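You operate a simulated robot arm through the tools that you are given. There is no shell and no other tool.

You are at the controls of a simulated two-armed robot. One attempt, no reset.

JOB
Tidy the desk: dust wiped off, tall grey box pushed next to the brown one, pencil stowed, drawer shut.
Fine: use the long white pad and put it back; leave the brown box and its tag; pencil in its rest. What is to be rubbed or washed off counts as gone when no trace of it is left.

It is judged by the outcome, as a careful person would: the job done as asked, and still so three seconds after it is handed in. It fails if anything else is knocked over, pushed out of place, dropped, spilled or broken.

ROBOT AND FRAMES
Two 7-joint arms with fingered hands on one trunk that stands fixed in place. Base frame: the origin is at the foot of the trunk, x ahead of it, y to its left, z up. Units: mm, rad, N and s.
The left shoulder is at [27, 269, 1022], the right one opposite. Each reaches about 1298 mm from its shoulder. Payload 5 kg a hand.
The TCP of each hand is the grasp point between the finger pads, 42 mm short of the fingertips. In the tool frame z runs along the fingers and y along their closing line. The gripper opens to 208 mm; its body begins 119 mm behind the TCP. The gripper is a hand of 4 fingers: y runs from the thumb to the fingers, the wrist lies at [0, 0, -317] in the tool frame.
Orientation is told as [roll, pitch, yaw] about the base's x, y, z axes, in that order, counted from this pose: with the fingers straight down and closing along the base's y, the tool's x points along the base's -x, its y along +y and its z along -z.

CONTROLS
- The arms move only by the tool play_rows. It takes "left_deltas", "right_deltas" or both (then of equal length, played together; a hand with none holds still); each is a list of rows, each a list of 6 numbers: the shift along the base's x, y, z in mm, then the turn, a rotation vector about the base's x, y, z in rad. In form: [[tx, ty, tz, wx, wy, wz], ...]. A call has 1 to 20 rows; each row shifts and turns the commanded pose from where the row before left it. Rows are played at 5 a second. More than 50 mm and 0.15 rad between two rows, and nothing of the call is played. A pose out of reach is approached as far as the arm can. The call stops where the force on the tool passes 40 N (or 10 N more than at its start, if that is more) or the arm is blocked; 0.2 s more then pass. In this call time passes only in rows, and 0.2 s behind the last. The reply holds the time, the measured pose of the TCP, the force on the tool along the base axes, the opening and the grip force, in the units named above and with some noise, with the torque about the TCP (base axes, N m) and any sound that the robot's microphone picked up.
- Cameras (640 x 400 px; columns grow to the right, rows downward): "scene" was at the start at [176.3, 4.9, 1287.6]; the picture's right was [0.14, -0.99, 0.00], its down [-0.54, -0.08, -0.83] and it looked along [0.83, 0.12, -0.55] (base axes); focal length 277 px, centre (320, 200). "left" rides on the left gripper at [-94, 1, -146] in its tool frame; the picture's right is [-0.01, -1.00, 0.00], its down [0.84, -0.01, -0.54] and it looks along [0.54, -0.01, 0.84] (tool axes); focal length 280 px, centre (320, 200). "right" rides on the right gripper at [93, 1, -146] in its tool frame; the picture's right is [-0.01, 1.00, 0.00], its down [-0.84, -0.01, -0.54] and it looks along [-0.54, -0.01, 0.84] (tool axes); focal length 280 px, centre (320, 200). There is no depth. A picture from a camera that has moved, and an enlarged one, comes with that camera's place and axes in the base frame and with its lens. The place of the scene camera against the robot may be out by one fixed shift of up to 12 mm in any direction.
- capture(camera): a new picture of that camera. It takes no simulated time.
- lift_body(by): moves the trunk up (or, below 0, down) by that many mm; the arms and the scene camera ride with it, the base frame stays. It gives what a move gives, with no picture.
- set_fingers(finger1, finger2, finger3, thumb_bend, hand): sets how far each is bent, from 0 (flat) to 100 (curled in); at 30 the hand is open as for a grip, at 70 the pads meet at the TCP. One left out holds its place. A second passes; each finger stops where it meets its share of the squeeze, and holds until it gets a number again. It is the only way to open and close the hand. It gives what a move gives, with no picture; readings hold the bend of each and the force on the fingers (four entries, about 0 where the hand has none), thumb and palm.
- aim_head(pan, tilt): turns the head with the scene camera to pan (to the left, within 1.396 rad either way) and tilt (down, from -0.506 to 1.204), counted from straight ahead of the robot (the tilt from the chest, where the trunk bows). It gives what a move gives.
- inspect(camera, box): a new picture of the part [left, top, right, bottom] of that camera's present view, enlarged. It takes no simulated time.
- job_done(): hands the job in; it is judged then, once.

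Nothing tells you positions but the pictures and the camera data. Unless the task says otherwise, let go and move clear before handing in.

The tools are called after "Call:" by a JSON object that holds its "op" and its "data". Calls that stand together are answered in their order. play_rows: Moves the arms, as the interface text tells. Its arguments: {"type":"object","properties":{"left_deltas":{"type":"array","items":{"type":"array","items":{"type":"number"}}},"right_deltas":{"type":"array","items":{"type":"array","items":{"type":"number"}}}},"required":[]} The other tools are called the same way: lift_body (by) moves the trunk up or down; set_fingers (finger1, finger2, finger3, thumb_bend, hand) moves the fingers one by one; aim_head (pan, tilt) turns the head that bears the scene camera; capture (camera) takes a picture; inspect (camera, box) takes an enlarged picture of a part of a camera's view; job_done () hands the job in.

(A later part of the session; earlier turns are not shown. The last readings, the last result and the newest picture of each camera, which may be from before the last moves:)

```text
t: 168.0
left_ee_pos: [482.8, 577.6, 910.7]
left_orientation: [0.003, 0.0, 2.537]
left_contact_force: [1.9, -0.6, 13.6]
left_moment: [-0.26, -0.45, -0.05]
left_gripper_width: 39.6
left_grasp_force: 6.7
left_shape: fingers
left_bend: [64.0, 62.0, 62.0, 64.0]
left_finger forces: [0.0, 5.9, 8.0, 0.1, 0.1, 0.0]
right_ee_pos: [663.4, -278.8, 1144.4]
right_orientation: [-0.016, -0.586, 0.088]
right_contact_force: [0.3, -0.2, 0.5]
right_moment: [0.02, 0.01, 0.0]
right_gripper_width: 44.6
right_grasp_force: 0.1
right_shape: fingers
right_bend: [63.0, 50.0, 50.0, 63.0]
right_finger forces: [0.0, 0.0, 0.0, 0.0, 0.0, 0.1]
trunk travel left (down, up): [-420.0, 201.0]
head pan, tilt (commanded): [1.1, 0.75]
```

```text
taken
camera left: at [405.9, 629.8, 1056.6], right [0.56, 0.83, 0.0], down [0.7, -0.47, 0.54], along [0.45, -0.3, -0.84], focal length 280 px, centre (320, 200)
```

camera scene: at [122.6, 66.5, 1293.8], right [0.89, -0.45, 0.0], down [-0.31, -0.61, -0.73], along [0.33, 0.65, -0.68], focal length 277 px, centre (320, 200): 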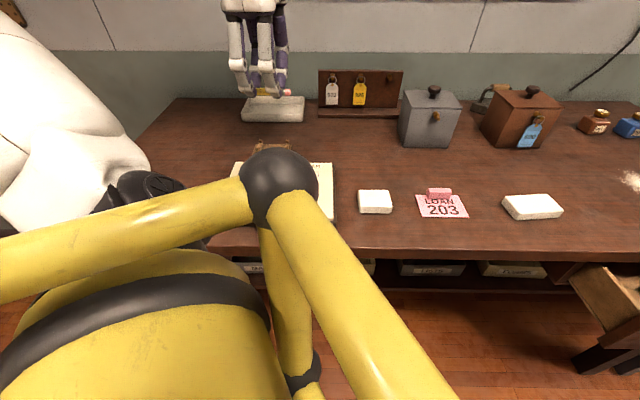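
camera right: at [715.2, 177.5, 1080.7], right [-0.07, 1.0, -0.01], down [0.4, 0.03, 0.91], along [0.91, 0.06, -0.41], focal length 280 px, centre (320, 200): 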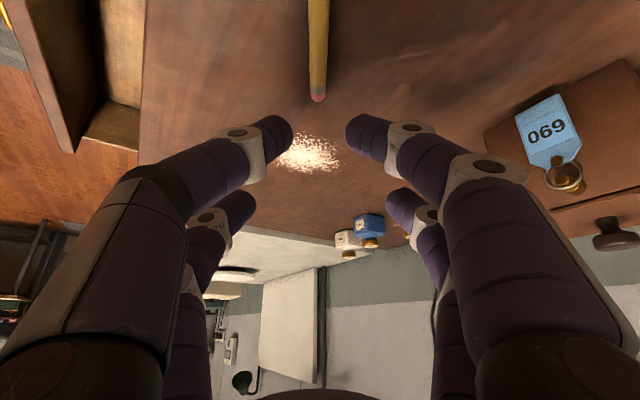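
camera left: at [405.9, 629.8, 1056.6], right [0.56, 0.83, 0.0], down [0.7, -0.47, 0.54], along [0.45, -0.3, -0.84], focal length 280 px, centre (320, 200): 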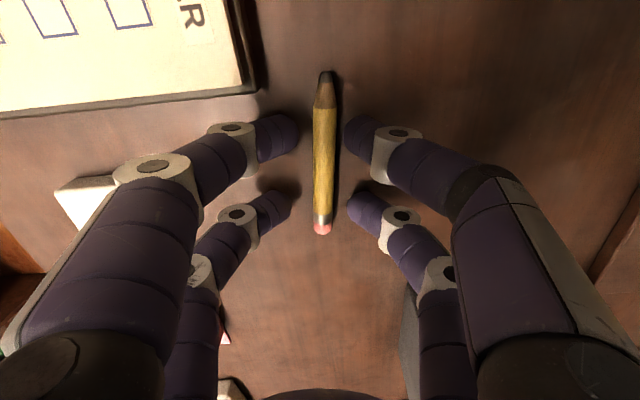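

Call:
{"op": "play_rows", "data": {"left_deltas": [[0, 0, 12, 0, 0, 0], [12, -6.5, 0, 0, 0, 0], [12.3, -6.5, 0, 0, 0, 0]]}}

Call:
{"op": "set_fingers", "data": {"hand": "left", "finger1": 65, "finger2": 40, "finger3": 40, "thumb_bend": 65}}

Call:
{"op": "capture", "data": {"camera": "left"}}

```text
t: 168.8
left_ee_pos: [507.8, 564.3, 921.4]
left_orientation: [0.005, -0.001, 2.537]
left_contact_force: [0.1, 0.6, 1.1]
left_moment: [0.03, 0.07, 0.0]
left_gripper_width: 39.1
left_grasp_force: 0.0
left_shape: fingers
left_bend: [64.0, 60.0, 60.0, 64.0]
left_finger forces: [0.0, 0.1, 0.1, 0.0, 0.1, 0.0]
right_ee_pos: [664.0, -278.3, 1143.2]
right_orientation: [-0.016, -0.583, 0.088]
right_contact_force: [0.2, 0.7, -0.5]
right_moment: [0.0, 0.0, 0.02]
right_gripper_width: 44.7
right_grasp_force: 0.1
right_shape: fingers
right_bend: [63.0, 50.0, 50.0, 63.0]
right_finger forces: [0.0, 0.1, 0.0, 0.0, 0.0, 0.0]
trunk travel left (down, up): [-420.0, 201.0]
head pan, tilt (commanded): [1.1, 0.75]
```

```text
t: 169.8
left_ee_pos: [506.9, 564.7, 920.1]
left_orientation: [0.003, 0.001, 2.539]
left_contact_force: [0.5, -0.2, 0.2]
left_moment: [-0.03, -0.01, -0.01]
left_gripper_width: 35.9
left_grasp_force: 0.0
left_shape: fingers
left_bend: [65.0, 40.0, 40.0, 65.0]
left_finger forces: [0.0, 0.1, 0.1, 0.0, 0.0, 0.0]
right_ee_pos: [662.9, -277.4, 1144.6]
right_orientation: [-0.018, -0.584, 0.087]
right_contact_force: [0.2, 0.6, 0.1]
right_moment: [-0.02, 0.01, 0.02]
right_gripper_width: 44.6
right_grasp_force: 0.0
right_shape: fingers
right_bend: [63.0, 50.0, 50.0, 63.0]
right_finger forces: [0.0, 0.0, 0.0, 0.0, 0.0, 0.0]
trunk travel left (down, up): [-420.0, 201.0]
head pan, tilt (commanded): [1.1, 0.75]
```

```text
taken
camera left: at [431.2, 616.4, 1067.8], right [0.56, 0.83, 0.0], down [0.7, -0.47, 0.54], along [0.45, -0.3, -0.84], focal length 280 px, centre (320, 200)
```

left: 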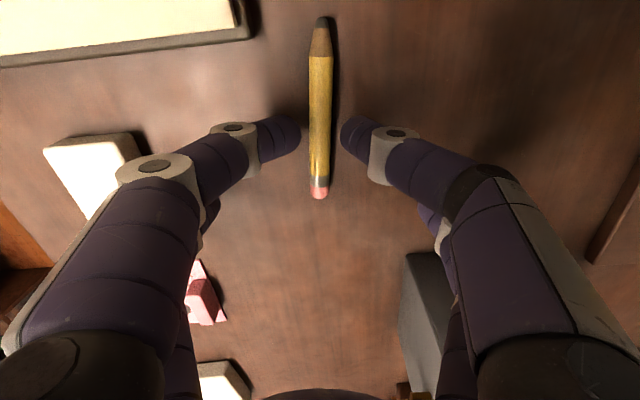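

Call:
{"op": "play_rows", "data": {"left_deltas": [[-2, 1, -6, 0, 0, 0], [0, 0, -3, 0, 0, 0], [0, 0, -2, 0, 0, 0], [0, 0, -1.5, 0, 0, 0]]}}

Call:
{"op": "play_rows", "data": {"left_deltas": [[0, 0, -1.5, 0, 0, 0], [0, 0, -1.5, 0, 0, 0]]}}

```text
t: 170.8
left_ee_pos: [505.1, 566.9, 908.8]
left_orientation: [0.004, -0.001, 2.538]
left_contact_force: [-0.3, 0.5, 0.4]
left_moment: [0.05, -0.06, 0.02]
left_gripper_width: 35.7
left_grasp_force: 0.8
left_shape: fingers
left_bend: [65.0, 40.0, 40.0, 65.0]
left_finger forces: [0.0, 0.0, 1.0, 0.1, 0.0, 0.0]
right_ee_pos: [662.6, -277.9, 1143.3]
right_orientation: [-0.018, -0.583, 0.087]
right_contact_force: [0.4, -0.2, -0.3]
right_moment: [0.0, -0.01, 0.0]
right_gripper_width: 45.0
right_grasp_force: 0.1
right_shape: fingers
right_bend: [63.0, 50.0, 50.0, 63.0]
right_finger forces: [0.0, 0.0, 0.0, 0.1, 0.1, 0.0]
trunk travel left (down, up): [-420.0, 201.0]
head pan, tilt (commanded): [1.1, 0.75]
```

```text
t: 171.4
left_ee_pos: [504.6, 567.5, 908.3]
left_orientation: [0.001, 0.001, 2.539]
left_contact_force: [-6.2, 2.5, 27.2]
left_moment: [0.17, -0.72, 0.11]
left_gripper_width: 35.7
left_grasp_force: 13.5
left_shape: fingers
left_bend: [65.0, 40.0, 40.0, 65.0]
left_finger forces: [0.0, 10.4, 16.7, 0.1, 0.1, 0.0]
right_ee_pos: [663.0, -279.6, 1144.8]
right_orientation: [-0.017, -0.584, 0.087]
right_contact_force: [-0.7, -0.3, 0.5]
right_moment: [-0.03, 0.01, 0.0]
right_gripper_width: 44.9
right_grasp_force: 0.0
right_shape: fingers
right_bend: [63.0, 50.0, 50.0, 63.0]
right_finger forces: [0.1, 0.0, 0.0, 0.1, 0.0, 0.1]
trunk travel left (down, up): [-420.0, 201.0]
head pan, tilt (commanded): [1.1, 0.75]
```

The open pair touches the desk first; I'll half-close it so it stays level, then close the gripping pair.

Call:
{"op": "play_rows", "data": {"left_deltas": [[0, 0, 5, 0, 0, 0]]}}

Call:
{"op": "set_fingers", "data": {"hand": "left", "finger1": 66, "finger2": 63, "finger3": 63, "thumb_bend": 66}}

Call:
{"op": "play_rows", "data": {"left_deltas": [[0, 0, -2, 0, 0, 0], [0, 0, -1.5, 0, 0, 0], [0, 0, -1.5, 0, 0, 0]]}}

Call:
{"op": "capture", "data": {"camera": "left"}}

```text
t: 171.8
left_ee_pos: [503.0, 567.4, 911.5]
left_orientation: [0.006, -0.002, 2.538]
left_contact_force: [0.3, -0.5, 0.7]
left_moment: [0.01, -0.02, 0.04]
left_gripper_width: 35.5
left_grasp_force: 0.0
left_shape: fingers
left_bend: [65.0, 40.0, 40.0, 65.0]
left_finger forces: [0.0, 0.0, 0.0, 0.0, 0.0, 0.0]
right_ee_pos: [663.6, -277.3, 1143.6]
right_orientation: [-0.017, -0.583, 0.087]
right_contact_force: [0.3, -0.5, -0.4]
right_moment: [-0.02, -0.01, 0.01]
right_gripper_width: 44.7
right_grasp_force: 0.1
right_shape: fingers
right_bend: [63.0, 50.0, 50.0, 63.0]
right_finger forces: [0.0, 0.0, 0.1, 0.0, 0.0, 0.1]
trunk travel left (down, up): [-420.0, 201.0]
head pan, tilt (commanded): [1.1, 0.75]
```

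```text
t: 172.8
left_ee_pos: [505.8, 566.9, 910.5]
left_orientation: [0.003, 0.001, 2.537]
left_contact_force: [0.1, -0.1, 0.6]
left_moment: [0.0, 0.0, -0.01]
left_gripper_width: 30.5
left_grasp_force: 0.0
left_shape: fingers
left_bend: [66.0, 63.0, 63.0, 66.0]
left_finger forces: [0.0, 0.0, 0.0, 0.1, 0.0, 0.0]
right_ee_pos: [664.0, -279.3, 1143.6]
right_orientation: [-0.017, -0.583, 0.087]
right_contact_force: [0.0, -0.2, -0.6]
right_moment: [-0.01, 0.03, -0.02]
right_gripper_width: 45.1
right_grasp_force: 0.1
right_shape: fingers
right_bend: [63.0, 50.0, 50.0, 63.0]
right_finger forces: [0.1, 0.1, 0.1, 0.0, 0.0, 0.0]
trunk travel left (down, up): [-420.0, 201.0]
head pan, tilt (commanded): [1.1, 0.75]
```

```text
t: 173.6
left_ee_pos: [505.7, 566.8, 907.9]
left_orientation: [-0.001, 0.003, 2.538]
left_contact_force: [-3.5, 5.1, 30.6]
left_moment: [-0.13, -0.6, 0.07]
left_gripper_width: 30.6
left_grasp_force: 15.9
left_shape: fingers
left_bend: [66.0, 63.0, 62.0, 66.0]
left_finger forces: [0.1, 13.2, 17.2, 0.0, 0.0, 0.0]
right_ee_pos: [662.7, -278.2, 1144.0]
right_orientation: [-0.015, -0.587, 0.088]
right_contact_force: [-0.3, -0.1, -0.3]
right_moment: [0.0, 0.01, 0.02]
right_gripper_width: 44.7
right_grasp_force: 0.0
right_shape: fingers
right_bend: [63.0, 50.0, 50.0, 63.0]
right_finger forces: [0.0, 0.0, 0.0, 0.1, 0.0, 0.0]
trunk travel left (down, up): [-420.0, 201.0]
head pan, tilt (commanded): [1.1, 0.75]
```

```text
taken
camera left: at [427.1, 618.0, 1055.1], right [0.56, 0.83, 0.0], down [0.7, -0.47, 0.54], along [0.45, -0.3, -0.84], focal length 280 px, centre (320, 200)
```

left: 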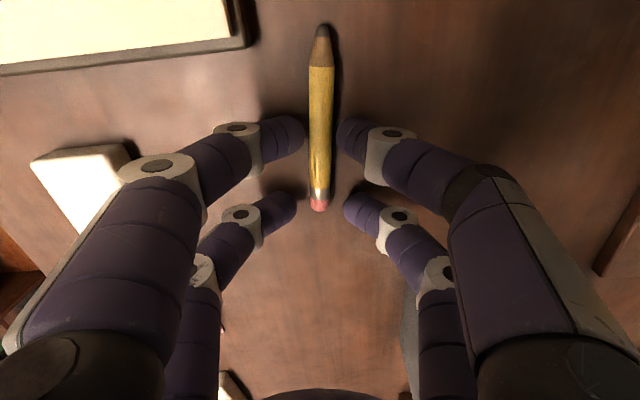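

Call:
{"op": "play_rows", "data": {"left_deltas": [[0, 0, 6, 0, 0, 0], [-4.5, 3.1, 0, -0.085, -0.123, 0], [0, 0, -2, 0, 0, 0], [0, 0, -2, 0, 0, 0]]}}

Call:
{"op": "play_rows", "data": {"left_deltas": [[0, 0, -2, 0, 0, 0], [0, 0, -1.5, 0, 0, 0]]}}

Call:
{"op": "capture", "data": {"camera": "left"}}

```text
t: 174.6
left_ee_pos: [500.3, 569.6, 910.8]
left_orientation: [-0.003, 0.15, 2.537]
left_contact_force: [-0.9, 3.6, 36.9]
left_moment: [1.22, 0.83, -0.15]
left_gripper_width: 25.9
left_grasp_force: 18.3
left_shape: fingers
left_bend: [66.0, 63.0, 63.0, 66.0]
left_finger forces: [11.8, 0.0, 0.1, 0.0, 25.3, 0.0]
right_ee_pos: [663.4, -278.8, 1142.4]
right_orientation: [-0.015, -0.584, 0.087]
right_contact_force: [0.6, -0.5, -0.6]
right_moment: [0.09, 0.06, 0.1]
right_gripper_width: 44.8
right_grasp_force: 0.1
right_shape: fingers
right_bend: [63.0, 50.0, 50.0, 63.0]
right_finger forces: [0.1, 0.0, 0.0, 0.0, 0.0, 0.0]
trunk travel left (down, up): [-420.0, 201.0]
head pan, tilt (commanded): [1.1, 0.75]
```

```text
t: 175.0
left_ee_pos: [502.2, 569.1, 910.5]
left_orientation: [-0.006, 0.155, 2.536]
left_contact_force: [-5.3, 1.4, 22.5]
left_moment: [0.47, 0.83, 0.06]
left_gripper_width: 25.7
left_grasp_force: 11.8
left_shape: fingers
left_bend: [66.0, 63.0, 63.0, 67.0]
left_finger forces: [12.1, 0.0, 0.0, 0.0, 11.3, 0.1]
right_ee_pos: [662.7, -277.1, 1143.4]
right_orientation: [-0.016, -0.585, 0.088]
right_contact_force: [1.2, -0.1, -0.3]
right_moment: [0.01, 0.04, 0.01]
right_gripper_width: 44.7
right_grasp_force: 0.0
right_shape: fingers
right_bend: [63.0, 50.0, 50.0, 63.0]
right_finger forces: [0.0, 0.0, 0.1, 0.0, 0.0, 0.0]
trunk travel left (down, up): [-420.0, 201.0]
head pan, tilt (commanded): [1.1, 0.75]
stopped in row 1 (left hand): the force on the tool passed its limit at 51 N (the readings are from after the stop); the commanded pose is now the measured one
```

```text
taken
camera left: at [407.3, 632.8, 1041.4], right [0.56, 0.83, 0.0], down [0.62, -0.42, 0.66], along [0.55, -0.37, -0.75], focal length 280 px, centre (320, 200)
```

left: 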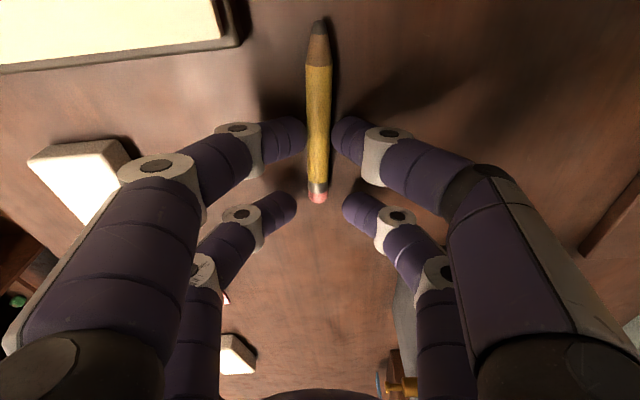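

Call:
{"op": "set_fingers", "data": {"hand": "left", "finger1": 68, "thumb_bend": 68}}

Call:
{"op": "play_rows", "data": {"left_deltas": [[0, 0, -1.5, 0, 0, 0], [0, 0, -1.5, 0, 0, 0]]}}

```text
t: 176.0
left_ee_pos: [501.8, 567.9, 910.4]
left_orientation: [-0.001, 0.156, 2.536]
left_contact_force: [-0.8, 0.6, 30.6]
left_moment: [0.63, 0.79, 0.0]
left_gripper_width: 23.4
left_grasp_force: 16.0
left_shape: fingers
left_bend: [66.0, 63.0, 63.0, 68.0]
left_finger forces: [14.9, 0.0, 0.0, 0.1, 16.5, 0.0]
right_ee_pos: [662.4, -278.7, 1144.4]
right_orientation: [-0.016, -0.584, 0.086]
right_contact_force: [-0.2, -0.3, 0.4]
right_moment: [-0.01, -0.04, -0.02]
right_gripper_width: 44.9
right_grasp_force: 0.0
right_shape: fingers
right_bend: [63.0, 50.0, 50.0, 63.0]
right_finger forces: [0.0, 0.0, 0.0, 0.0, 0.0, 0.0]
trunk travel left (down, up): [-420.0, 201.0]
head pan, tilt (commanded): [1.1, 0.75]
```

```text
t: 176.4
left_ee_pos: [502.4, 570.9, 910.2]
left_orientation: [-0.006, 0.158, 2.534]
left_contact_force: [-3.3, -1.5, 19.2]
left_moment: [0.14, 0.63, 0.13]
left_gripper_width: 21.3
left_grasp_force: 10.5
left_shape: fingers
left_bend: [67.0, 63.0, 63.0, 68.0]
left_finger forces: [13.3, 0.1, 0.1, 0.0, 7.3, 0.0]
right_ee_pos: [663.0, -277.1, 1144.2]
right_orientation: [-0.017, -0.586, 0.088]
right_contact_force: [0.3, -0.1, 0.0]
right_moment: [-0.05, -0.01, -0.05]
right_gripper_width: 45.0
right_grasp_force: 0.0
right_shape: fingers
right_bend: [63.0, 50.0, 50.0, 63.0]
right_finger forces: [0.0, 0.1, 0.0, 0.1, 0.1, 0.0]
trunk travel left (down, up): [-420.0, 201.0]
head pan, tilt (commanded): [1.1, 0.75]
stopped in row 2 (left hand): the force on the tool passed its limit at 43 N (the readings are from after the stop); the commanded pose is now the measured one
```

Call:
{"op": "set_fingers", "data": {"hand": "left", "finger1": 75, "thumb_bend": 75}}

Call:
{"op": "capture", "data": {"camera": "left"}}

Call:
{"op": "inspect", "data": {"camera": "left", "box": [240, 10, 400, 210]}}

```text
t: 177.4
left_ee_pos: [502.9, 569.8, 907.8]
left_orientation: [-0.002, 0.157, 2.536]
left_contact_force: [0.2, -0.6, -0.5]
left_moment: [0.01, -0.03, -0.02]
left_gripper_width: 17.7
left_grasp_force: 7.4
left_shape: fingers
left_bend: [73.0, 63.0, 63.0, 73.0]
left_finger forces: [7.7, 0.0, 0.0, 0.0, 7.6, 0.0]
right_ee_pos: [663.2, -277.2, 1144.6]
right_orientation: [-0.016, -0.583, 0.086]
right_contact_force: [0.2, 0.2, -0.7]
right_moment: [-0.01, 0.0, -0.02]
right_gripper_width: 44.8
right_grasp_force: 0.0
right_shape: fingers
right_bend: [63.0, 50.0, 50.0, 63.0]
right_finger forces: [0.1, 0.0, 0.1, 0.1, 0.0, 0.0]
trunk travel left (down, up): [-420.0, 201.0]
head pan, tilt (commanded): [1.1, 0.75]
```

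```text
taken
camera left: at [408.1, 633.2, 1038.7], right [0.56, 0.83, 0.0], down [0.62, -0.42, 0.66], along [0.55, -0.37, -0.75], focal length 280 px, centre (320, 200)
```

left: 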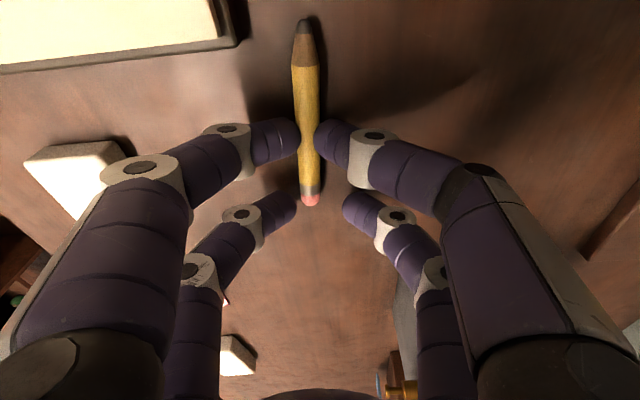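

```text
2.00 times, centred on (320, 110) of left
camera zoom: at [408.1, 633.2, 1038.7], right [0.56, 0.83, 0.0], down [0.62, -0.42, 0.66], along [0.55, -0.37, -0.75], focal length 561 px, centre (320, 380)
```

zoom: 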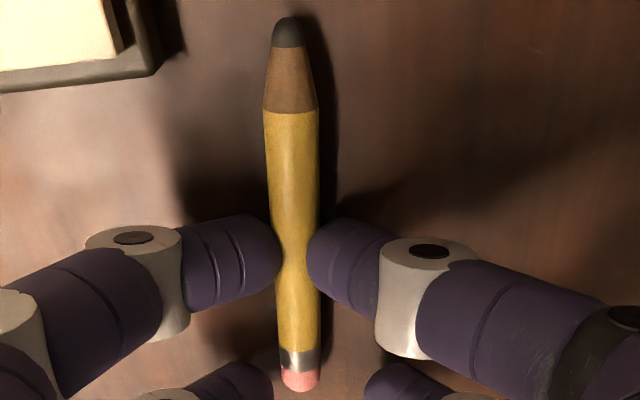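

The pinch is right at the pencil's middle. Lifting.

Call:
{"op": "play_rows", "data": {"left_deltas": [[0, 0, 2, 0, 0, 0], [0, 0, 4, 0, 0, 0], [0, 0, 6, 0, 0, 0], [0, 0, 15, 0, 0, 0], [0, 0, 30, 0, 0, 0], [0, 0, 40, 0, 0, 0], [0, 0, 40, 0, 0, 0]]}}

Call:
{"op": "inspect", "data": {"camera": "left", "box": [240, 10, 400, 210]}}

```text
t: 179.0
left_ee_pos: [502.1, 569.0, 1046.6]
left_orientation: [-0.002, 0.156, 2.536]
left_contact_force: [0.7, -1.0, 0.8]
left_moment: [0.07, -0.05, 0.0]
left_gripper_width: 18.0
left_grasp_force: 7.4
left_shape: fingers
left_bend: [73.0, 63.0, 63.0, 73.0]
left_finger forces: [7.6, 0.0, 0.1, 0.0, 7.5, 0.0]
right_ee_pos: [663.4, -277.5, 1144.2]
right_orientation: [-0.015, -0.585, 0.087]
right_contact_force: [-0.3, -0.9, -0.4]
right_moment: [0.03, -0.03, -0.03]
right_gripper_width: 44.7
right_grasp_force: 0.0
right_shape: fingers
right_bend: [63.0, 50.0, 50.0, 63.0]
right_finger forces: [0.0, 0.1, 0.0, 0.0, 0.0, 0.0]
trunk travel left (down, up): [-420.0, 201.0]
head pan, tilt (commanded): [1.1, 0.75]
```

```text
2.00 times, centred on (320, 110) of left
camera zoom: at [407.6, 633.0, 1176.8], right [0.56, 0.83, 0.0], down [0.62, -0.42, 0.66], along [0.55, -0.37, -0.75], focal length 561 px, centre (320, 380)
```

zoom: 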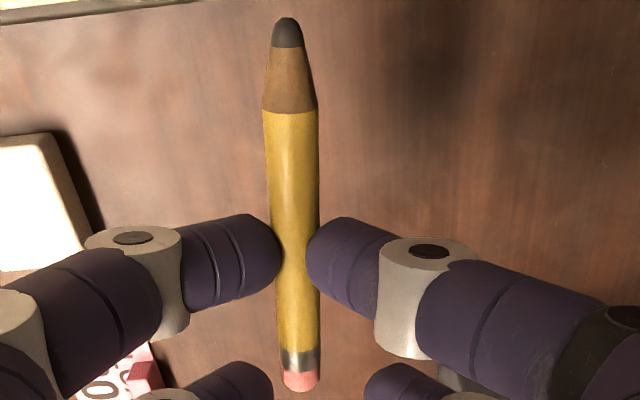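

Call:
{"op": "play_rows", "data": {"left_deltas": [[-30, 26, 0, 0, 0, 0.016], [-30, 26, 0, 0, 0, 0.016], [-30, 26, 0, 0, 0, 0.016], [-30, 26, 0, 0, 0, 0.016], [-30, 27, 0, 0, 0, 0.016], [-27, 26, 0, 0, 0, 0]]}}

Call:
{"op": "capture", "data": {"camera": "left"}}

Call:
{"op": "inspect", "data": {"camera": "left", "box": [240, 0, 400, 160]}}

Call:
{"op": "inspect", "data": {"camera": "scene", "box": [210, 60, 330, 180]}}

```text
t: 180.4
left_ee_pos: [326.9, 725.4, 1046.3]
left_orientation: [-0.004, 0.157, 2.614]
left_contact_force: [0.4, 0.4, -0.5]
left_moment: [-0.03, 0.01, -0.02]
left_gripper_width: 17.7
left_grasp_force: 7.6
left_shape: fingers
left_bend: [73.0, 63.0, 63.0, 73.0]
left_finger forces: [7.5, 0.0, 0.0, 0.0, 7.4, 0.0]
right_ee_pos: [662.0, -277.5, 1144.2]
right_orientation: [-0.017, -0.585, 0.089]
right_contact_force: [-1.8, 0.8, 0.8]
right_moment: [0.01, 0.01, -0.02]
right_gripper_width: 44.9
right_grasp_force: 0.0
right_shape: fingers
right_bend: [63.0, 50.0, 50.0, 63.0]
right_finger forces: [0.1, 0.0, 0.0, 0.1, 0.0, 0.1]
trunk travel left (down, up): [-420.0, 201.0]
head pan, tilt (commanded): [1.1, 0.75]
```

```text
taken
camera left: at [226.7, 780.7, 1176.4], right [0.49, 0.87, 0.0], down [0.65, -0.37, 0.66], along [0.58, -0.32, -0.75], focal length 280 px, centre (320, 200)
```

left: 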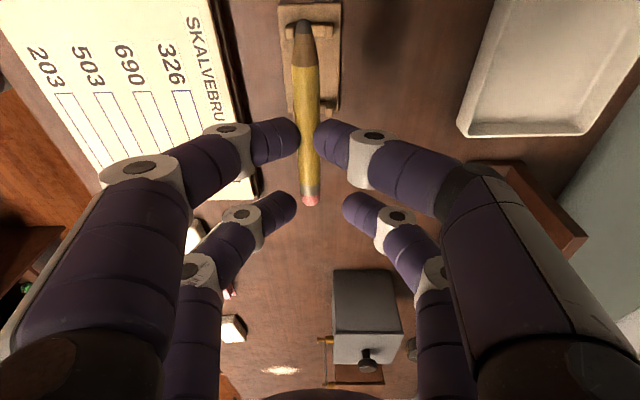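

```text
2.50 times, centred on (320, 80) of left
camera zoom: at [226.7, 780.7, 1176.4], right [0.49, 0.87, 0.0], down [0.65, -0.37, 0.66], along [0.58, -0.32, -0.75], focal length 701 px, centre (320, 500)
```

zoom: 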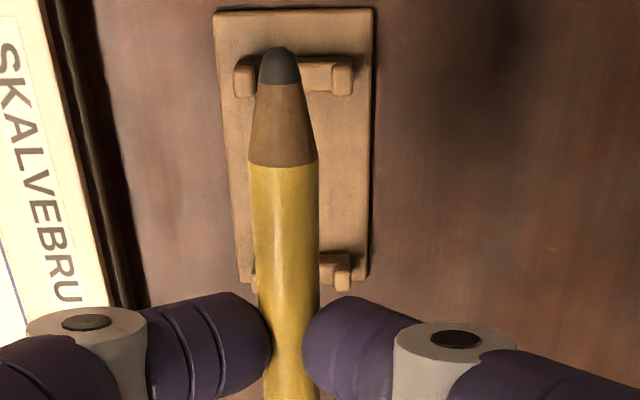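

```text
3.33 times, centred on (270, 120) of scene
camera zoom: at [122.6, 66.4, 1293.7], right [0.89, -0.45, 0.0], down [-0.31, -0.61, -0.73], along [0.33, 0.65, -0.68], focal length 924 px, centre (487, 467)
```

zoom: 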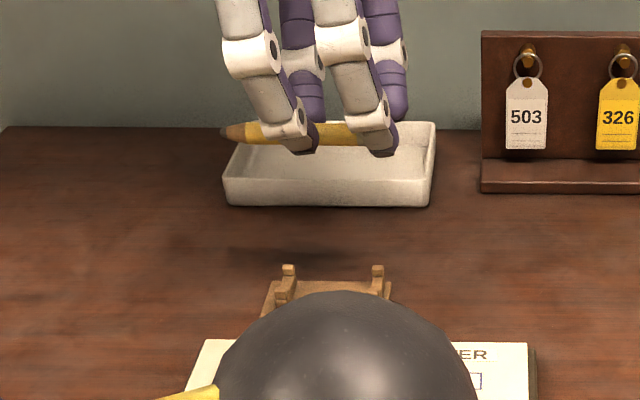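

The rest is fully visible: centre about (298.5, 730), axis −29°, prongs about 34 mm apart. My pencil is within 3 mm; I'll correct that and lower partway.

Call:
{"op": "play_rows", "data": {"left_deltas": [[-2.8, -1, -20, 0, 0, 0.012], [0, 0, -25, 0, 0, 0.012], [0, 0, -25, 0, 0, 0], [0, 0, -15, 0, 0, 0]]}}

Call:
{"op": "inspect", "data": {"camera": "left", "box": [220, 0, 420, 220]}}

Call:
{"op": "inspect", "data": {"camera": "scene", "box": [210, 60, 330, 180]}}

```text
t: 181.4
left_ee_pos: [323.1, 725.5, 961.2]
left_orientation: [-0.003, 0.156, 2.641]
left_contact_force: [0.3, 0.0, -0.2]
left_moment: [-0.02, 0.02, 0.01]
left_gripper_width: 18.0
left_grasp_force: 7.5
left_shape: fingers
left_bend: [73.0, 63.0, 63.0, 73.0]
left_finger forces: [7.5, 0.0, 0.0, 0.1, 7.5, 0.0]
right_ee_pos: [662.4, -277.2, 1144.1]
right_orientation: [-0.018, -0.584, 0.087]
right_contact_force: [-0.1, -0.2, -0.2]
right_moment: [0.02, -0.01, -0.01]
right_gripper_width: 44.7
right_grasp_force: 0.1
right_shape: fingers
right_bend: [63.0, 50.0, 50.0, 63.0]
right_finger forces: [0.0, 0.0, 0.1, 0.1, 0.1, 0.0]
trunk travel left (down, up): [-420.0, 201.0]
head pan, tilt (commanded): [1.1, 0.75]
```

```text
1.82 times, centred on (320, 110) of left
camera zoom: at [222.0, 778.7, 1091.0], right [0.47, 0.88, 0.0], down [0.66, -0.35, 0.66], along [0.59, -0.31, -0.75], focal length 510 px, centre (320, 364)
```

zoom: 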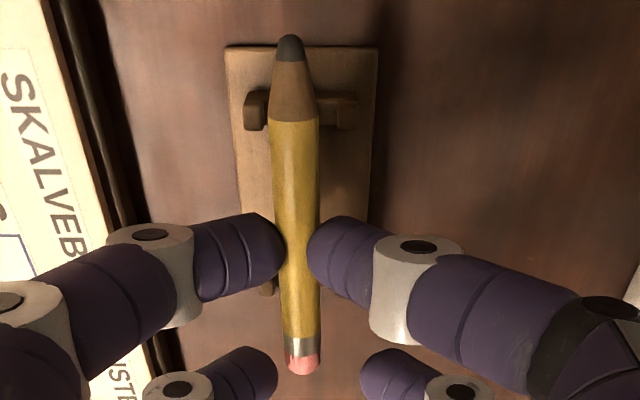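

```text
3.33 times, centred on (270, 120) of scene
camera zoom: at [122.8, 66.3, 1293.7], right [0.89, -0.45, 0.0], down [-0.31, -0.61, -0.73], along [0.33, 0.65, -0.68], focal length 924 px, centre (487, 467)
```

zoom: 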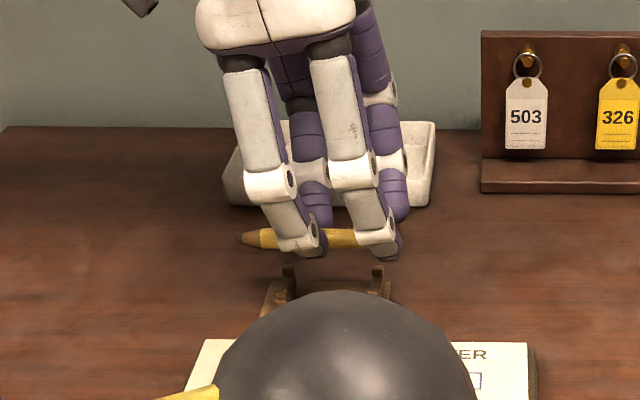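

Call:
{"op": "play_rows", "data": {"left_deltas": [[0, 0, -12, 0, 0, 0], [0, 0, -8, 0, 0, 0]]}}

Call:
{"op": "inspect", "data": {"camera": "left", "box": [220, 0, 420, 220]}}

Call:
{"op": "inspect", "data": {"camera": "scene", "box": [220, 100, 320, 170]}}

```text
t: 182.0
left_ee_pos: [323.3, 726.1, 940.3]
left_orientation: [-0.003, 0.156, 2.64]
left_contact_force: [-0.1, 0.8, -1.3]
left_moment: [0.03, 0.04, -0.01]
left_gripper_width: 17.8
left_grasp_force: 7.9
left_shape: fingers
left_bend: [73.0, 63.0, 63.0, 73.0]
left_finger forces: [7.4, 0.0, 0.0, 0.1, 7.4, 0.1]
right_ee_pos: [664.9, -277.5, 1143.5]
right_orientation: [-0.018, -0.585, 0.087]
right_contact_force: [-0.2, -0.5, 0.0]
right_moment: [-0.03, 0.05, 0.0]
right_gripper_width: 44.6
right_grasp_force: 0.1
right_shape: fingers
right_bend: [63.0, 50.0, 50.0, 63.0]
right_finger forces: [0.0, 0.1, 0.1, 0.1, 0.1, 0.1]
trunk travel left (down, up): [-420.0, 201.0]
head pan, tilt (commanded): [1.1, 0.75]
```

```text
1.82 times, centred on (320, 110) of left
camera zoom: at [222.3, 779.1, 1070.4], right [0.47, 0.88, 0.0], down [0.66, -0.35, 0.66], along [0.59, -0.31, -0.75], focal length 510 px, centre (320, 364)
```

zoom: 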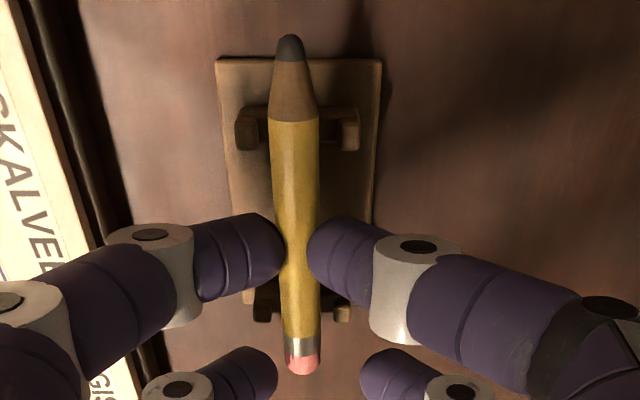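

```text
5.71 times, centred on (270, 135) of scene
camera zoom: at [123.1, 66.1, 1293.6], right [0.89, -0.45, 0.0], down [-0.31, -0.61, -0.73], along [0.33, 0.65, -0.68], focal length 1583 px, centre (606, 571)
```

zoom: 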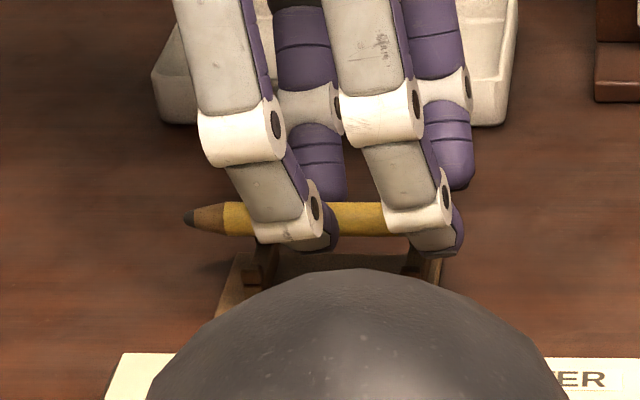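

Alignment with both notched posts looks right. Lowering slowly to contact.

Call:
{"op": "play_rows", "data": {"left_deltas": [[0, 0, -3, 0, 0, 0], [0, 0, -3, 0, 0, 0], [0, 0, -2, 0, 0, 0]]}}

Call:
{"op": "inspect", "data": {"camera": "left", "box": [220, 0, 420, 220]}}

```text
t: 182.8
left_ee_pos: [323.5, 726.6, 932.7]
left_orientation: [-0.004, 0.159, 2.639]
left_contact_force: [-0.1, 0.3, -0.4]
left_moment: [0.0, -0.01, 0.03]
left_gripper_width: 17.8
left_grasp_force: 7.6
left_shape: fingers
left_bend: [73.0, 63.0, 63.0, 73.0]
left_finger forces: [7.5, 0.0, 0.0, 0.0, 7.4, 0.0]
right_ee_pos: [662.8, -276.6, 1143.4]
right_orientation: [-0.017, -0.583, 0.087]
right_contact_force: [-0.2, 0.0, 0.5]
right_moment: [0.05, 0.01, 0.02]
right_gripper_width: 45.1
right_grasp_force: 0.2
right_shape: fingers
right_bend: [63.0, 50.0, 50.0, 63.0]
right_finger forces: [0.0, 0.1, 0.0, 0.0, 0.0, 0.0]
trunk travel left (down, up): [-420.0, 201.0]
head pan, tilt (commanded): [1.1, 0.75]
```

```text
1.82 times, centred on (320, 110) of left
camera zoom: at [221.8, 778.8, 1062.9], right [0.47, 0.88, 0.0], down [0.66, -0.35, 0.66], along [0.59, -0.31, -0.75], focal length 510 px, centre (320, 364)
```

zoom: 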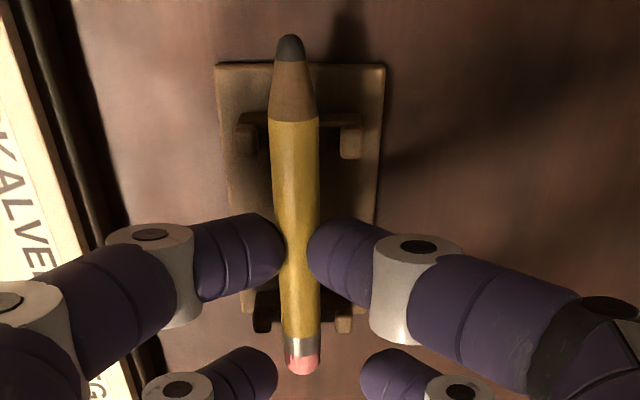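

Call:
{"op": "play_rows", "data": {"left_deltas": [[0, 0, -2, 0, 0, 0], [0, 0, -2, 0, 0, 0]]}}

Call:
{"op": "play_rows", "data": {"left_deltas": [[0, 0, -1.5, 0, 0, 0], [0, 0, -1.5, 0, 0, 0]]}}

Call:
{"op": "inspect", "data": {"camera": "left", "box": [220, 0, 420, 220]}}

```text
t: 183.4
left_ee_pos: [323.6, 726.3, 927.2]
left_orientation: [-0.003, 0.156, 2.642]
left_contact_force: [-0.1, 0.0, -0.9]
left_moment: [0.02, 0.0, 0.02]
left_gripper_width: 17.8
left_grasp_force: 6.8
left_shape: fingers
left_bend: [73.0, 63.0, 63.0, 73.0]
left_finger forces: [7.6, 0.0, 0.0, 0.0, 7.4, 0.1]
right_ee_pos: [663.1, -277.5, 1144.4]
right_orientation: [-0.018, -0.584, 0.087]
right_contact_force: [0.3, 0.4, -0.7]
right_moment: [0.01, 0.0, -0.02]
right_gripper_width: 44.7
right_grasp_force: 0.0
right_shape: fingers
right_bend: [63.0, 50.0, 50.0, 63.0]
right_finger forces: [0.0, 0.0, 0.0, 0.1, 0.0, 0.0]
trunk travel left (down, up): [-420.0, 201.0]
head pan, tilt (commanded): [1.1, 0.75]
```

```text
t: 184.0
left_ee_pos: [322.4, 726.3, 924.8]
left_orientation: [-0.004, 0.155, 2.642]
left_contact_force: [0.6, 0.6, -1.3]
left_moment: [-0.01, -0.03, 0.0]
left_gripper_width: 18.0
left_grasp_force: 7.0
left_shape: fingers
left_bend: [73.0, 63.0, 63.0, 73.0]
left_finger forces: [7.6, 0.0, 0.0, 0.1, 7.4, 0.0]
right_ee_pos: [664.6, -277.9, 1144.8]
right_orientation: [-0.018, -0.583, 0.087]
right_contact_force: [-0.1, 0.3, 0.2]
right_moment: [0.0, 0.02, 0.03]
right_gripper_width: 44.8
right_grasp_force: 0.1
right_shape: fingers
right_bend: [63.0, 50.0, 50.0, 63.0]
right_finger forces: [0.1, 0.0, 0.1, 0.0, 0.0, 0.0]
trunk travel left (down, up): [-420.0, 201.0]
head pan, tilt (commanded): [1.1, 0.75]
```

```text
1.82 times, centred on (320, 110) of left
camera zoom: at [222.1, 779.2, 1055.4], right [0.47, 0.88, 0.0], down [0.66, -0.35, 0.66], along [0.59, -0.31, -0.75], focal length 510 px, centre (320, 364)
```

zoom: 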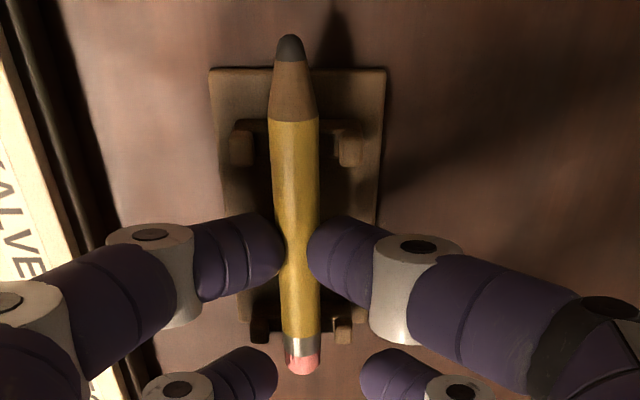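

Call:
{"op": "play_rows", "data": {"left_deltas": [[0, 0, -1.5, 0, 0, 0], [0, 0, -1.5, 0, 0, 0], [0, 0, -1.5, 0, 0, 0]]}}

Call:
{"op": "play_rows", "data": {"left_deltas": [[0, 0, -1.5, 0, 0, 0], [0, 0, -1.5, 0, 0, 0]]}}

Call:
{"op": "inspect", "data": {"camera": "left", "box": [220, 0, 420, 220]}}

```text
t: 184.8
left_ee_pos: [323.7, 725.9, 922.4]
left_orientation: [-0.005, 0.158, 2.639]
left_contact_force: [2.1, 3.8, 18.0]
left_moment: [0.19, 0.41, -0.14]
left_gripper_width: 18.2
left_grasp_force: 14.7
left_shape: fingers
left_bend: [74.0, 63.0, 63.0, 74.0]
left_finger forces: [10.5, 0.9, 0.1, 0.1, 18.3, 0.0]
right_ee_pos: [661.6, -278.8, 1144.5]
right_orientation: [-0.015, -0.584, 0.087]
right_contact_force: [0.9, -0.6, 0.2]
right_moment: [-0.02, 0.01, 0.0]
right_gripper_width: 44.8
right_grasp_force: 0.0
right_shape: fingers
right_bend: [63.0, 50.0, 50.0, 63.0]
right_finger forces: [0.0, 0.0, 0.0, 0.0, 0.0, 0.1]
trunk travel left (down, up): [-420.0, 201.0]
head pan, tilt (commanded): [1.1, 0.75]
```

```text
t: 185.4
left_ee_pos: [324.2, 725.5, 920.1]
left_orientation: [-0.007, 0.157, 2.642]
left_contact_force: [3.1, 10.2, 37.5]
left_moment: [0.39, 0.8, -0.22]
left_gripper_width: 18.4
left_grasp_force: 21.5
left_shape: fingers
left_bend: [75.0, 63.0, 63.0, 75.0]
left_finger forces: [13.2, 2.3, 0.0, 0.0, 28.2, 0.0]
right_ee_pos: [663.7, -278.9, 1143.1]
right_orientation: [-0.018, -0.585, 0.087]
right_contact_force: [-0.2, -0.2, -0.3]
right_moment: [0.03, 0.0, -0.05]
right_gripper_width: 45.1
right_grasp_force: 0.1
right_shape: fingers
right_bend: [63.0, 50.0, 50.0, 63.0]
right_finger forces: [0.0, 0.0, 0.0, 0.0, 0.0, 0.0]
trunk travel left (down, up): [-420.0, 201.0]
head pan, tilt (commanded): [1.1, 0.75]
```

```text
1.82 times, centred on (320, 110) of left
camera zoom: at [222.5, 778.9, 1050.3], right [0.47, 0.88, 0.0], down [0.66, -0.35, 0.66], along [0.59, -0.31, -0.75], focal length 510 px, centre (320, 364)
```

zoom: 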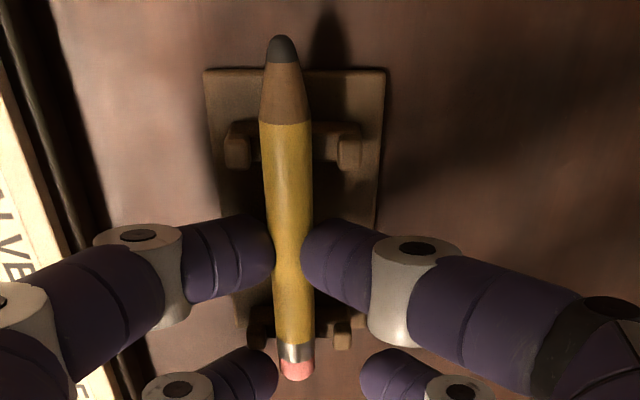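

The pencil is down in both notches. I'll relax the pressure and release in small steps.

Call:
{"op": "play_rows", "data": {"left_deltas": [[0, 0, 2, 0, 0, 0]]}}

Call:
{"op": "set_fingers", "data": {"hand": "left", "finger1": 70, "thumb_bend": 70}}

Call:
{"op": "inspect", "data": {"camera": "left", "box": [220, 0, 420, 220]}}

```text
t: 185.8
left_ee_pos: [324.1, 727.0, 919.3]
left_orientation: [-0.003, 0.155, 2.641]
left_contact_force: [3.7, 10.6, 29.7]
left_moment: [0.45, 0.54, -0.23]
left_gripper_width: 18.3
left_grasp_force: 18.9
left_shape: fingers
left_bend: [74.0, 63.0, 63.0, 75.0]
left_finger forces: [9.1, 1.8, 0.0, 0.0, 26.8, 0.1]
right_ee_pos: [664.1, -277.3, 1144.3]
right_orientation: [-0.016, -0.584, 0.088]
right_contact_force: [-0.2, -0.7, -0.3]
right_moment: [-0.01, 0.0, -0.03]
right_gripper_width: 45.0
right_grasp_force: 0.2
right_shape: fingers
right_bend: [63.0, 50.0, 50.0, 63.0]
right_finger forces: [0.0, 0.1, 0.1, 0.1, 0.0, 0.0]
trunk travel left (down, up): [-420.0, 201.0]
head pan, tilt (commanded): [1.1, 0.75]
```

```text
t: 186.8
left_ee_pos: [323.9, 725.5, 919.2]
left_orientation: [0.0, 0.155, 2.642]
left_contact_force: [2.2, -1.2, 0.7]
left_moment: [-0.06, -0.08, 0.03]
left_gripper_width: 21.7
left_grasp_force: 5.7
left_shape: fingers
left_bend: [67.0, 63.0, 63.0, 69.0]
left_finger forces: [4.6, 2.5, 0.0, 0.0, 4.4, 0.1]
right_ee_pos: [663.3, -277.7, 1143.8]
right_orientation: [-0.018, -0.586, 0.087]
right_contact_force: [0.1, -0.7, 0.1]
right_moment: [0.01, 0.01, 0.03]
right_gripper_width: 44.6
right_grasp_force: 0.0
right_shape: fingers
right_bend: [63.0, 50.0, 50.0, 63.0]
right_finger forces: [0.0, 0.0, 0.0, 0.1, 0.1, 0.1]
trunk travel left (down, up): [-420.0, 201.0]
head pan, tilt (commanded): [1.1, 0.75]
```

```text
1.82 times, centred on (320, 110) of left
camera zoom: at [222.7, 778.9, 1050.0], right [0.47, 0.88, 0.0], down [0.66, -0.35, 0.66], along [0.59, -0.31, -0.75], focal length 510 px, centre (320, 364)
```

zoom: 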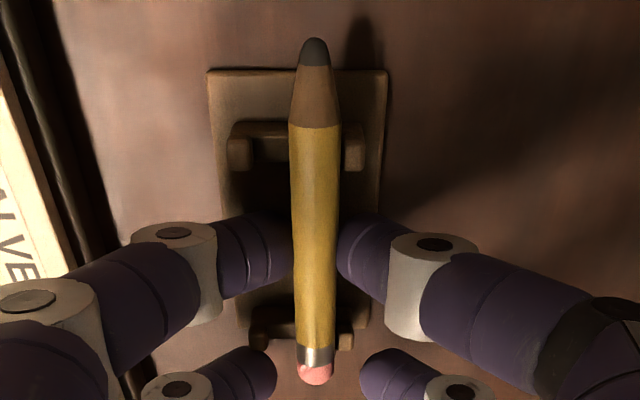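

Call:
{"op": "set_fingers", "data": {"hand": "left", "finger1": 65, "thumb_bend": 66}}

Call:
{"op": "inspect", "data": {"camera": "left", "box": [220, 0, 420, 220]}}

```text
t: 187.8
left_ee_pos: [324.1, 727.1, 920.1]
left_orientation: [-0.003, 0.154, 2.641]
left_contact_force: [1.4, -2.2, 0.0]
left_moment: [-0.05, -0.05, 0.09]
left_gripper_width: 31.7
left_grasp_force: 1.4
left_shape: fingers
left_bend: [65.0, 63.0, 63.0, 66.0]
left_finger forces: [0.1, 2.2, 0.0, 0.0, 0.0, 0.0]
right_ee_pos: [663.1, -278.1, 1142.1]
right_orientation: [-0.017, -0.583, 0.087]
right_contact_force: [0.2, 0.2, -0.1]
right_moment: [0.0, 0.01, 0.01]
right_gripper_width: 44.6
right_grasp_force: 0.0
right_shape: fingers
right_bend: [63.0, 50.0, 50.0, 63.0]
right_finger forces: [0.1, 0.1, 0.0, 0.0, 0.0, 0.0]
trunk travel left (down, up): [-420.0, 201.0]
head pan, tilt (commanded): [1.1, 0.75]
```

```text
1.82 times, centred on (320, 110) of left
camera zoom: at [222.8, 779.0, 1050.2], right [0.47, 0.88, 0.0], down [0.66, -0.35, 0.66], along [0.59, -0.31, -0.75], focal length 510 px, centre (320, 364)
```

zoom: 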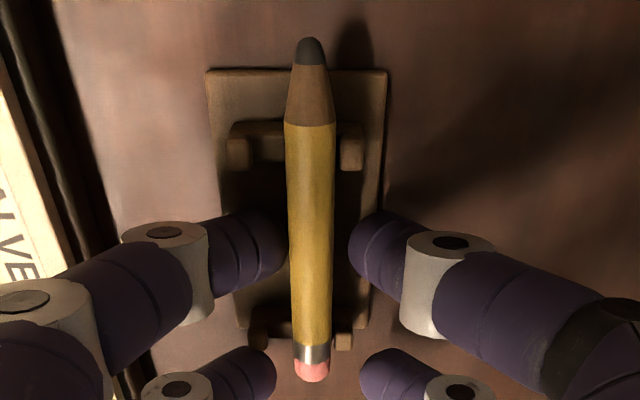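

The pencil is released and rests between the prongs. One spare finger is touching the post, so I'll shift a hair along the desk and withdraw straight up.

Call:
{"op": "play_rows", "data": {"left_deltas": [[1.7, -1, 0, 0, 0, 0], [0, 0, 4, 0, 0, 0], [0, 0, 6, 0, 0, 0], [0, 0, 10, 0, 0, 0], [0, 0, 15, 0, 0, 0]]}}

Call:
{"op": "capture", "data": {"camera": "left"}}

Call:
{"op": "inspect", "data": {"camera": "left", "box": [220, 0, 420, 220]}}

```text
t: 189.0
left_ee_pos: [324.8, 724.9, 954.8]
left_orientation: [0.0, 0.156, 2.64]
left_contact_force: [0.1, 0.0, 0.0]
left_moment: [0.01, 0.01, -0.03]
left_gripper_width: 31.9
left_grasp_force: 0.1
left_shape: fingers
left_bend: [65.0, 63.0, 63.0, 66.0]
left_finger forces: [0.0, 0.0, 0.0, 0.0, 0.0, 0.1]
right_ee_pos: [663.3, -277.8, 1145.1]
right_orientation: [-0.016, -0.586, 0.085]
right_contact_force: [-0.6, 0.0, -0.5]
right_moment: [0.01, 0.0, -0.01]
right_gripper_width: 44.6
right_grasp_force: 0.1
right_shape: fingers
right_bend: [63.0, 50.0, 50.0, 63.0]
right_finger forces: [0.1, 0.0, 0.1, 0.1, 0.0, 0.0]
trunk travel left (down, up): [-420.0, 201.0]
head pan, tilt (commanded): [1.1, 0.75]
```

```text
taken
camera left: at [223.9, 778.2, 1085.7], right [0.47, 0.88, 0.0], down [0.66, -0.35, 0.66], along [0.59, -0.31, -0.75], focal length 280 px, centre (320, 200)
```

left: 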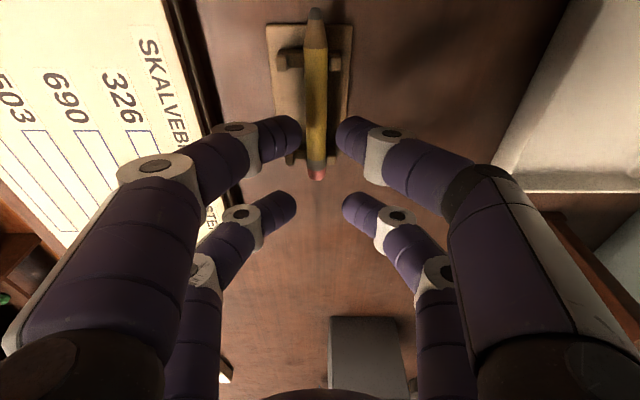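

```text
1.82 times, centred on (320, 110) of left
camera zoom: at [223.9, 778.2, 1085.7], right [0.47, 0.88, 0.0], down [0.66, -0.35, 0.66], along [0.59, -0.31, -0.75], focal length 510 px, centre (320, 364)
```

zoom: 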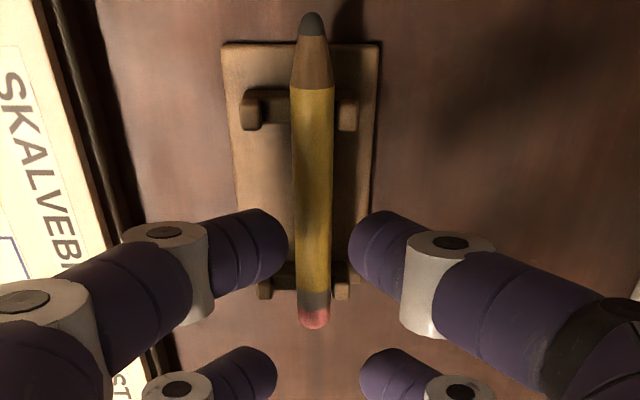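

The pencil sits in its rest. I'll raise the hand further and double-check from above.

Call:
{"op": "play_rows", "data": {"left_deltas": [[0, 0, 30, 0, 0, 0], [0, 0, 40, 0, 0, 0], [-30, 20, 30, 0, 0, 0], [-30, 20, 0, 0, 0, 0]]}}

Call:
{"op": "inspect", "data": {"camera": "left", "box": [220, 40, 420, 260]}}

Call:
{"op": "inspect", "data": {"camera": "scene", "box": [220, 90, 320, 170]}}

```text
t: 190.0
left_ee_pos: [263.7, 766.3, 1056.5]
left_orientation: [-0.004, 0.156, 2.639]
left_contact_force: [0.2, 0.7, -0.1]
left_moment: [0.0, -0.04, 0.03]
left_gripper_width: 32.1
left_grasp_force: 0.1
left_shape: fingers
left_bend: [65.0, 63.0, 63.0, 66.0]
left_finger forces: [0.0, 0.1, 0.0, 0.1, 0.0, 0.0]
right_ee_pos: [662.3, -276.8, 1144.6]
right_orientation: [-0.015, -0.584, 0.087]
right_contact_force: [-0.8, 0.0, 1.3]
right_moment: [0.01, -0.02, -0.03]
right_gripper_width: 45.0
right_grasp_force: 0.1
right_shape: fingers
right_bend: [63.0, 50.0, 50.0, 63.0]
right_finger forces: [0.0, 0.0, 0.0, 0.0, 0.0, 0.1]
trunk travel left (down, up): [-420.0, 201.0]
head pan, tilt (commanded): [1.1, 0.75]
```

```text
1.82 times, centred on (320, 150) of left
camera zoom: at [162.8, 818.9, 1186.9], right [0.47, 0.88, 0.0], down [0.66, -0.35, 0.66], along [0.59, -0.31, -0.75], focal length 510 px, centre (320, 291)
```

zoom: 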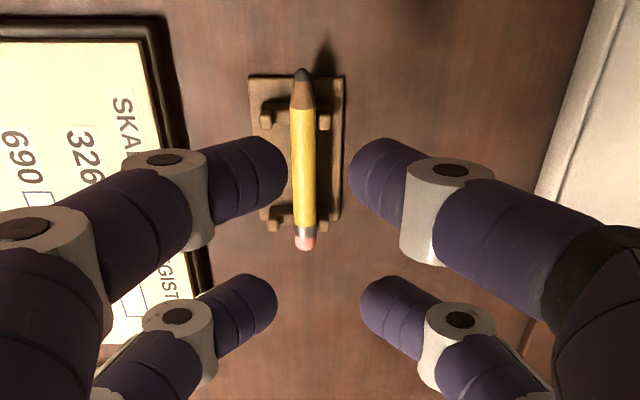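

```text
5.00 times, centred on (270, 130) of scene
camera zoom: at [122.4, 66.2, 1293.7], right [0.89, -0.45, 0.0], down [-0.31, -0.61, -0.73], along [0.33, 0.65, -0.68], focal length 1386 px, centre (570, 550)
```

zoom: 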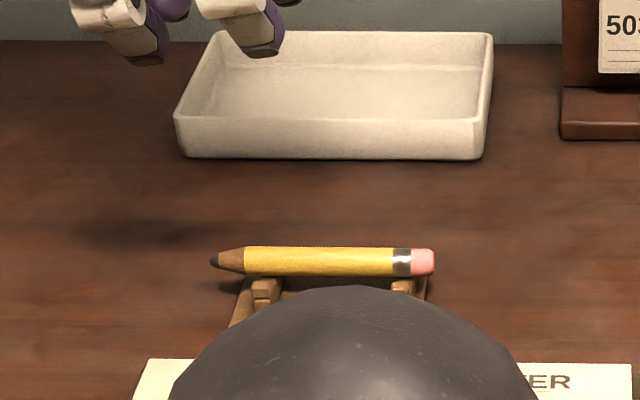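

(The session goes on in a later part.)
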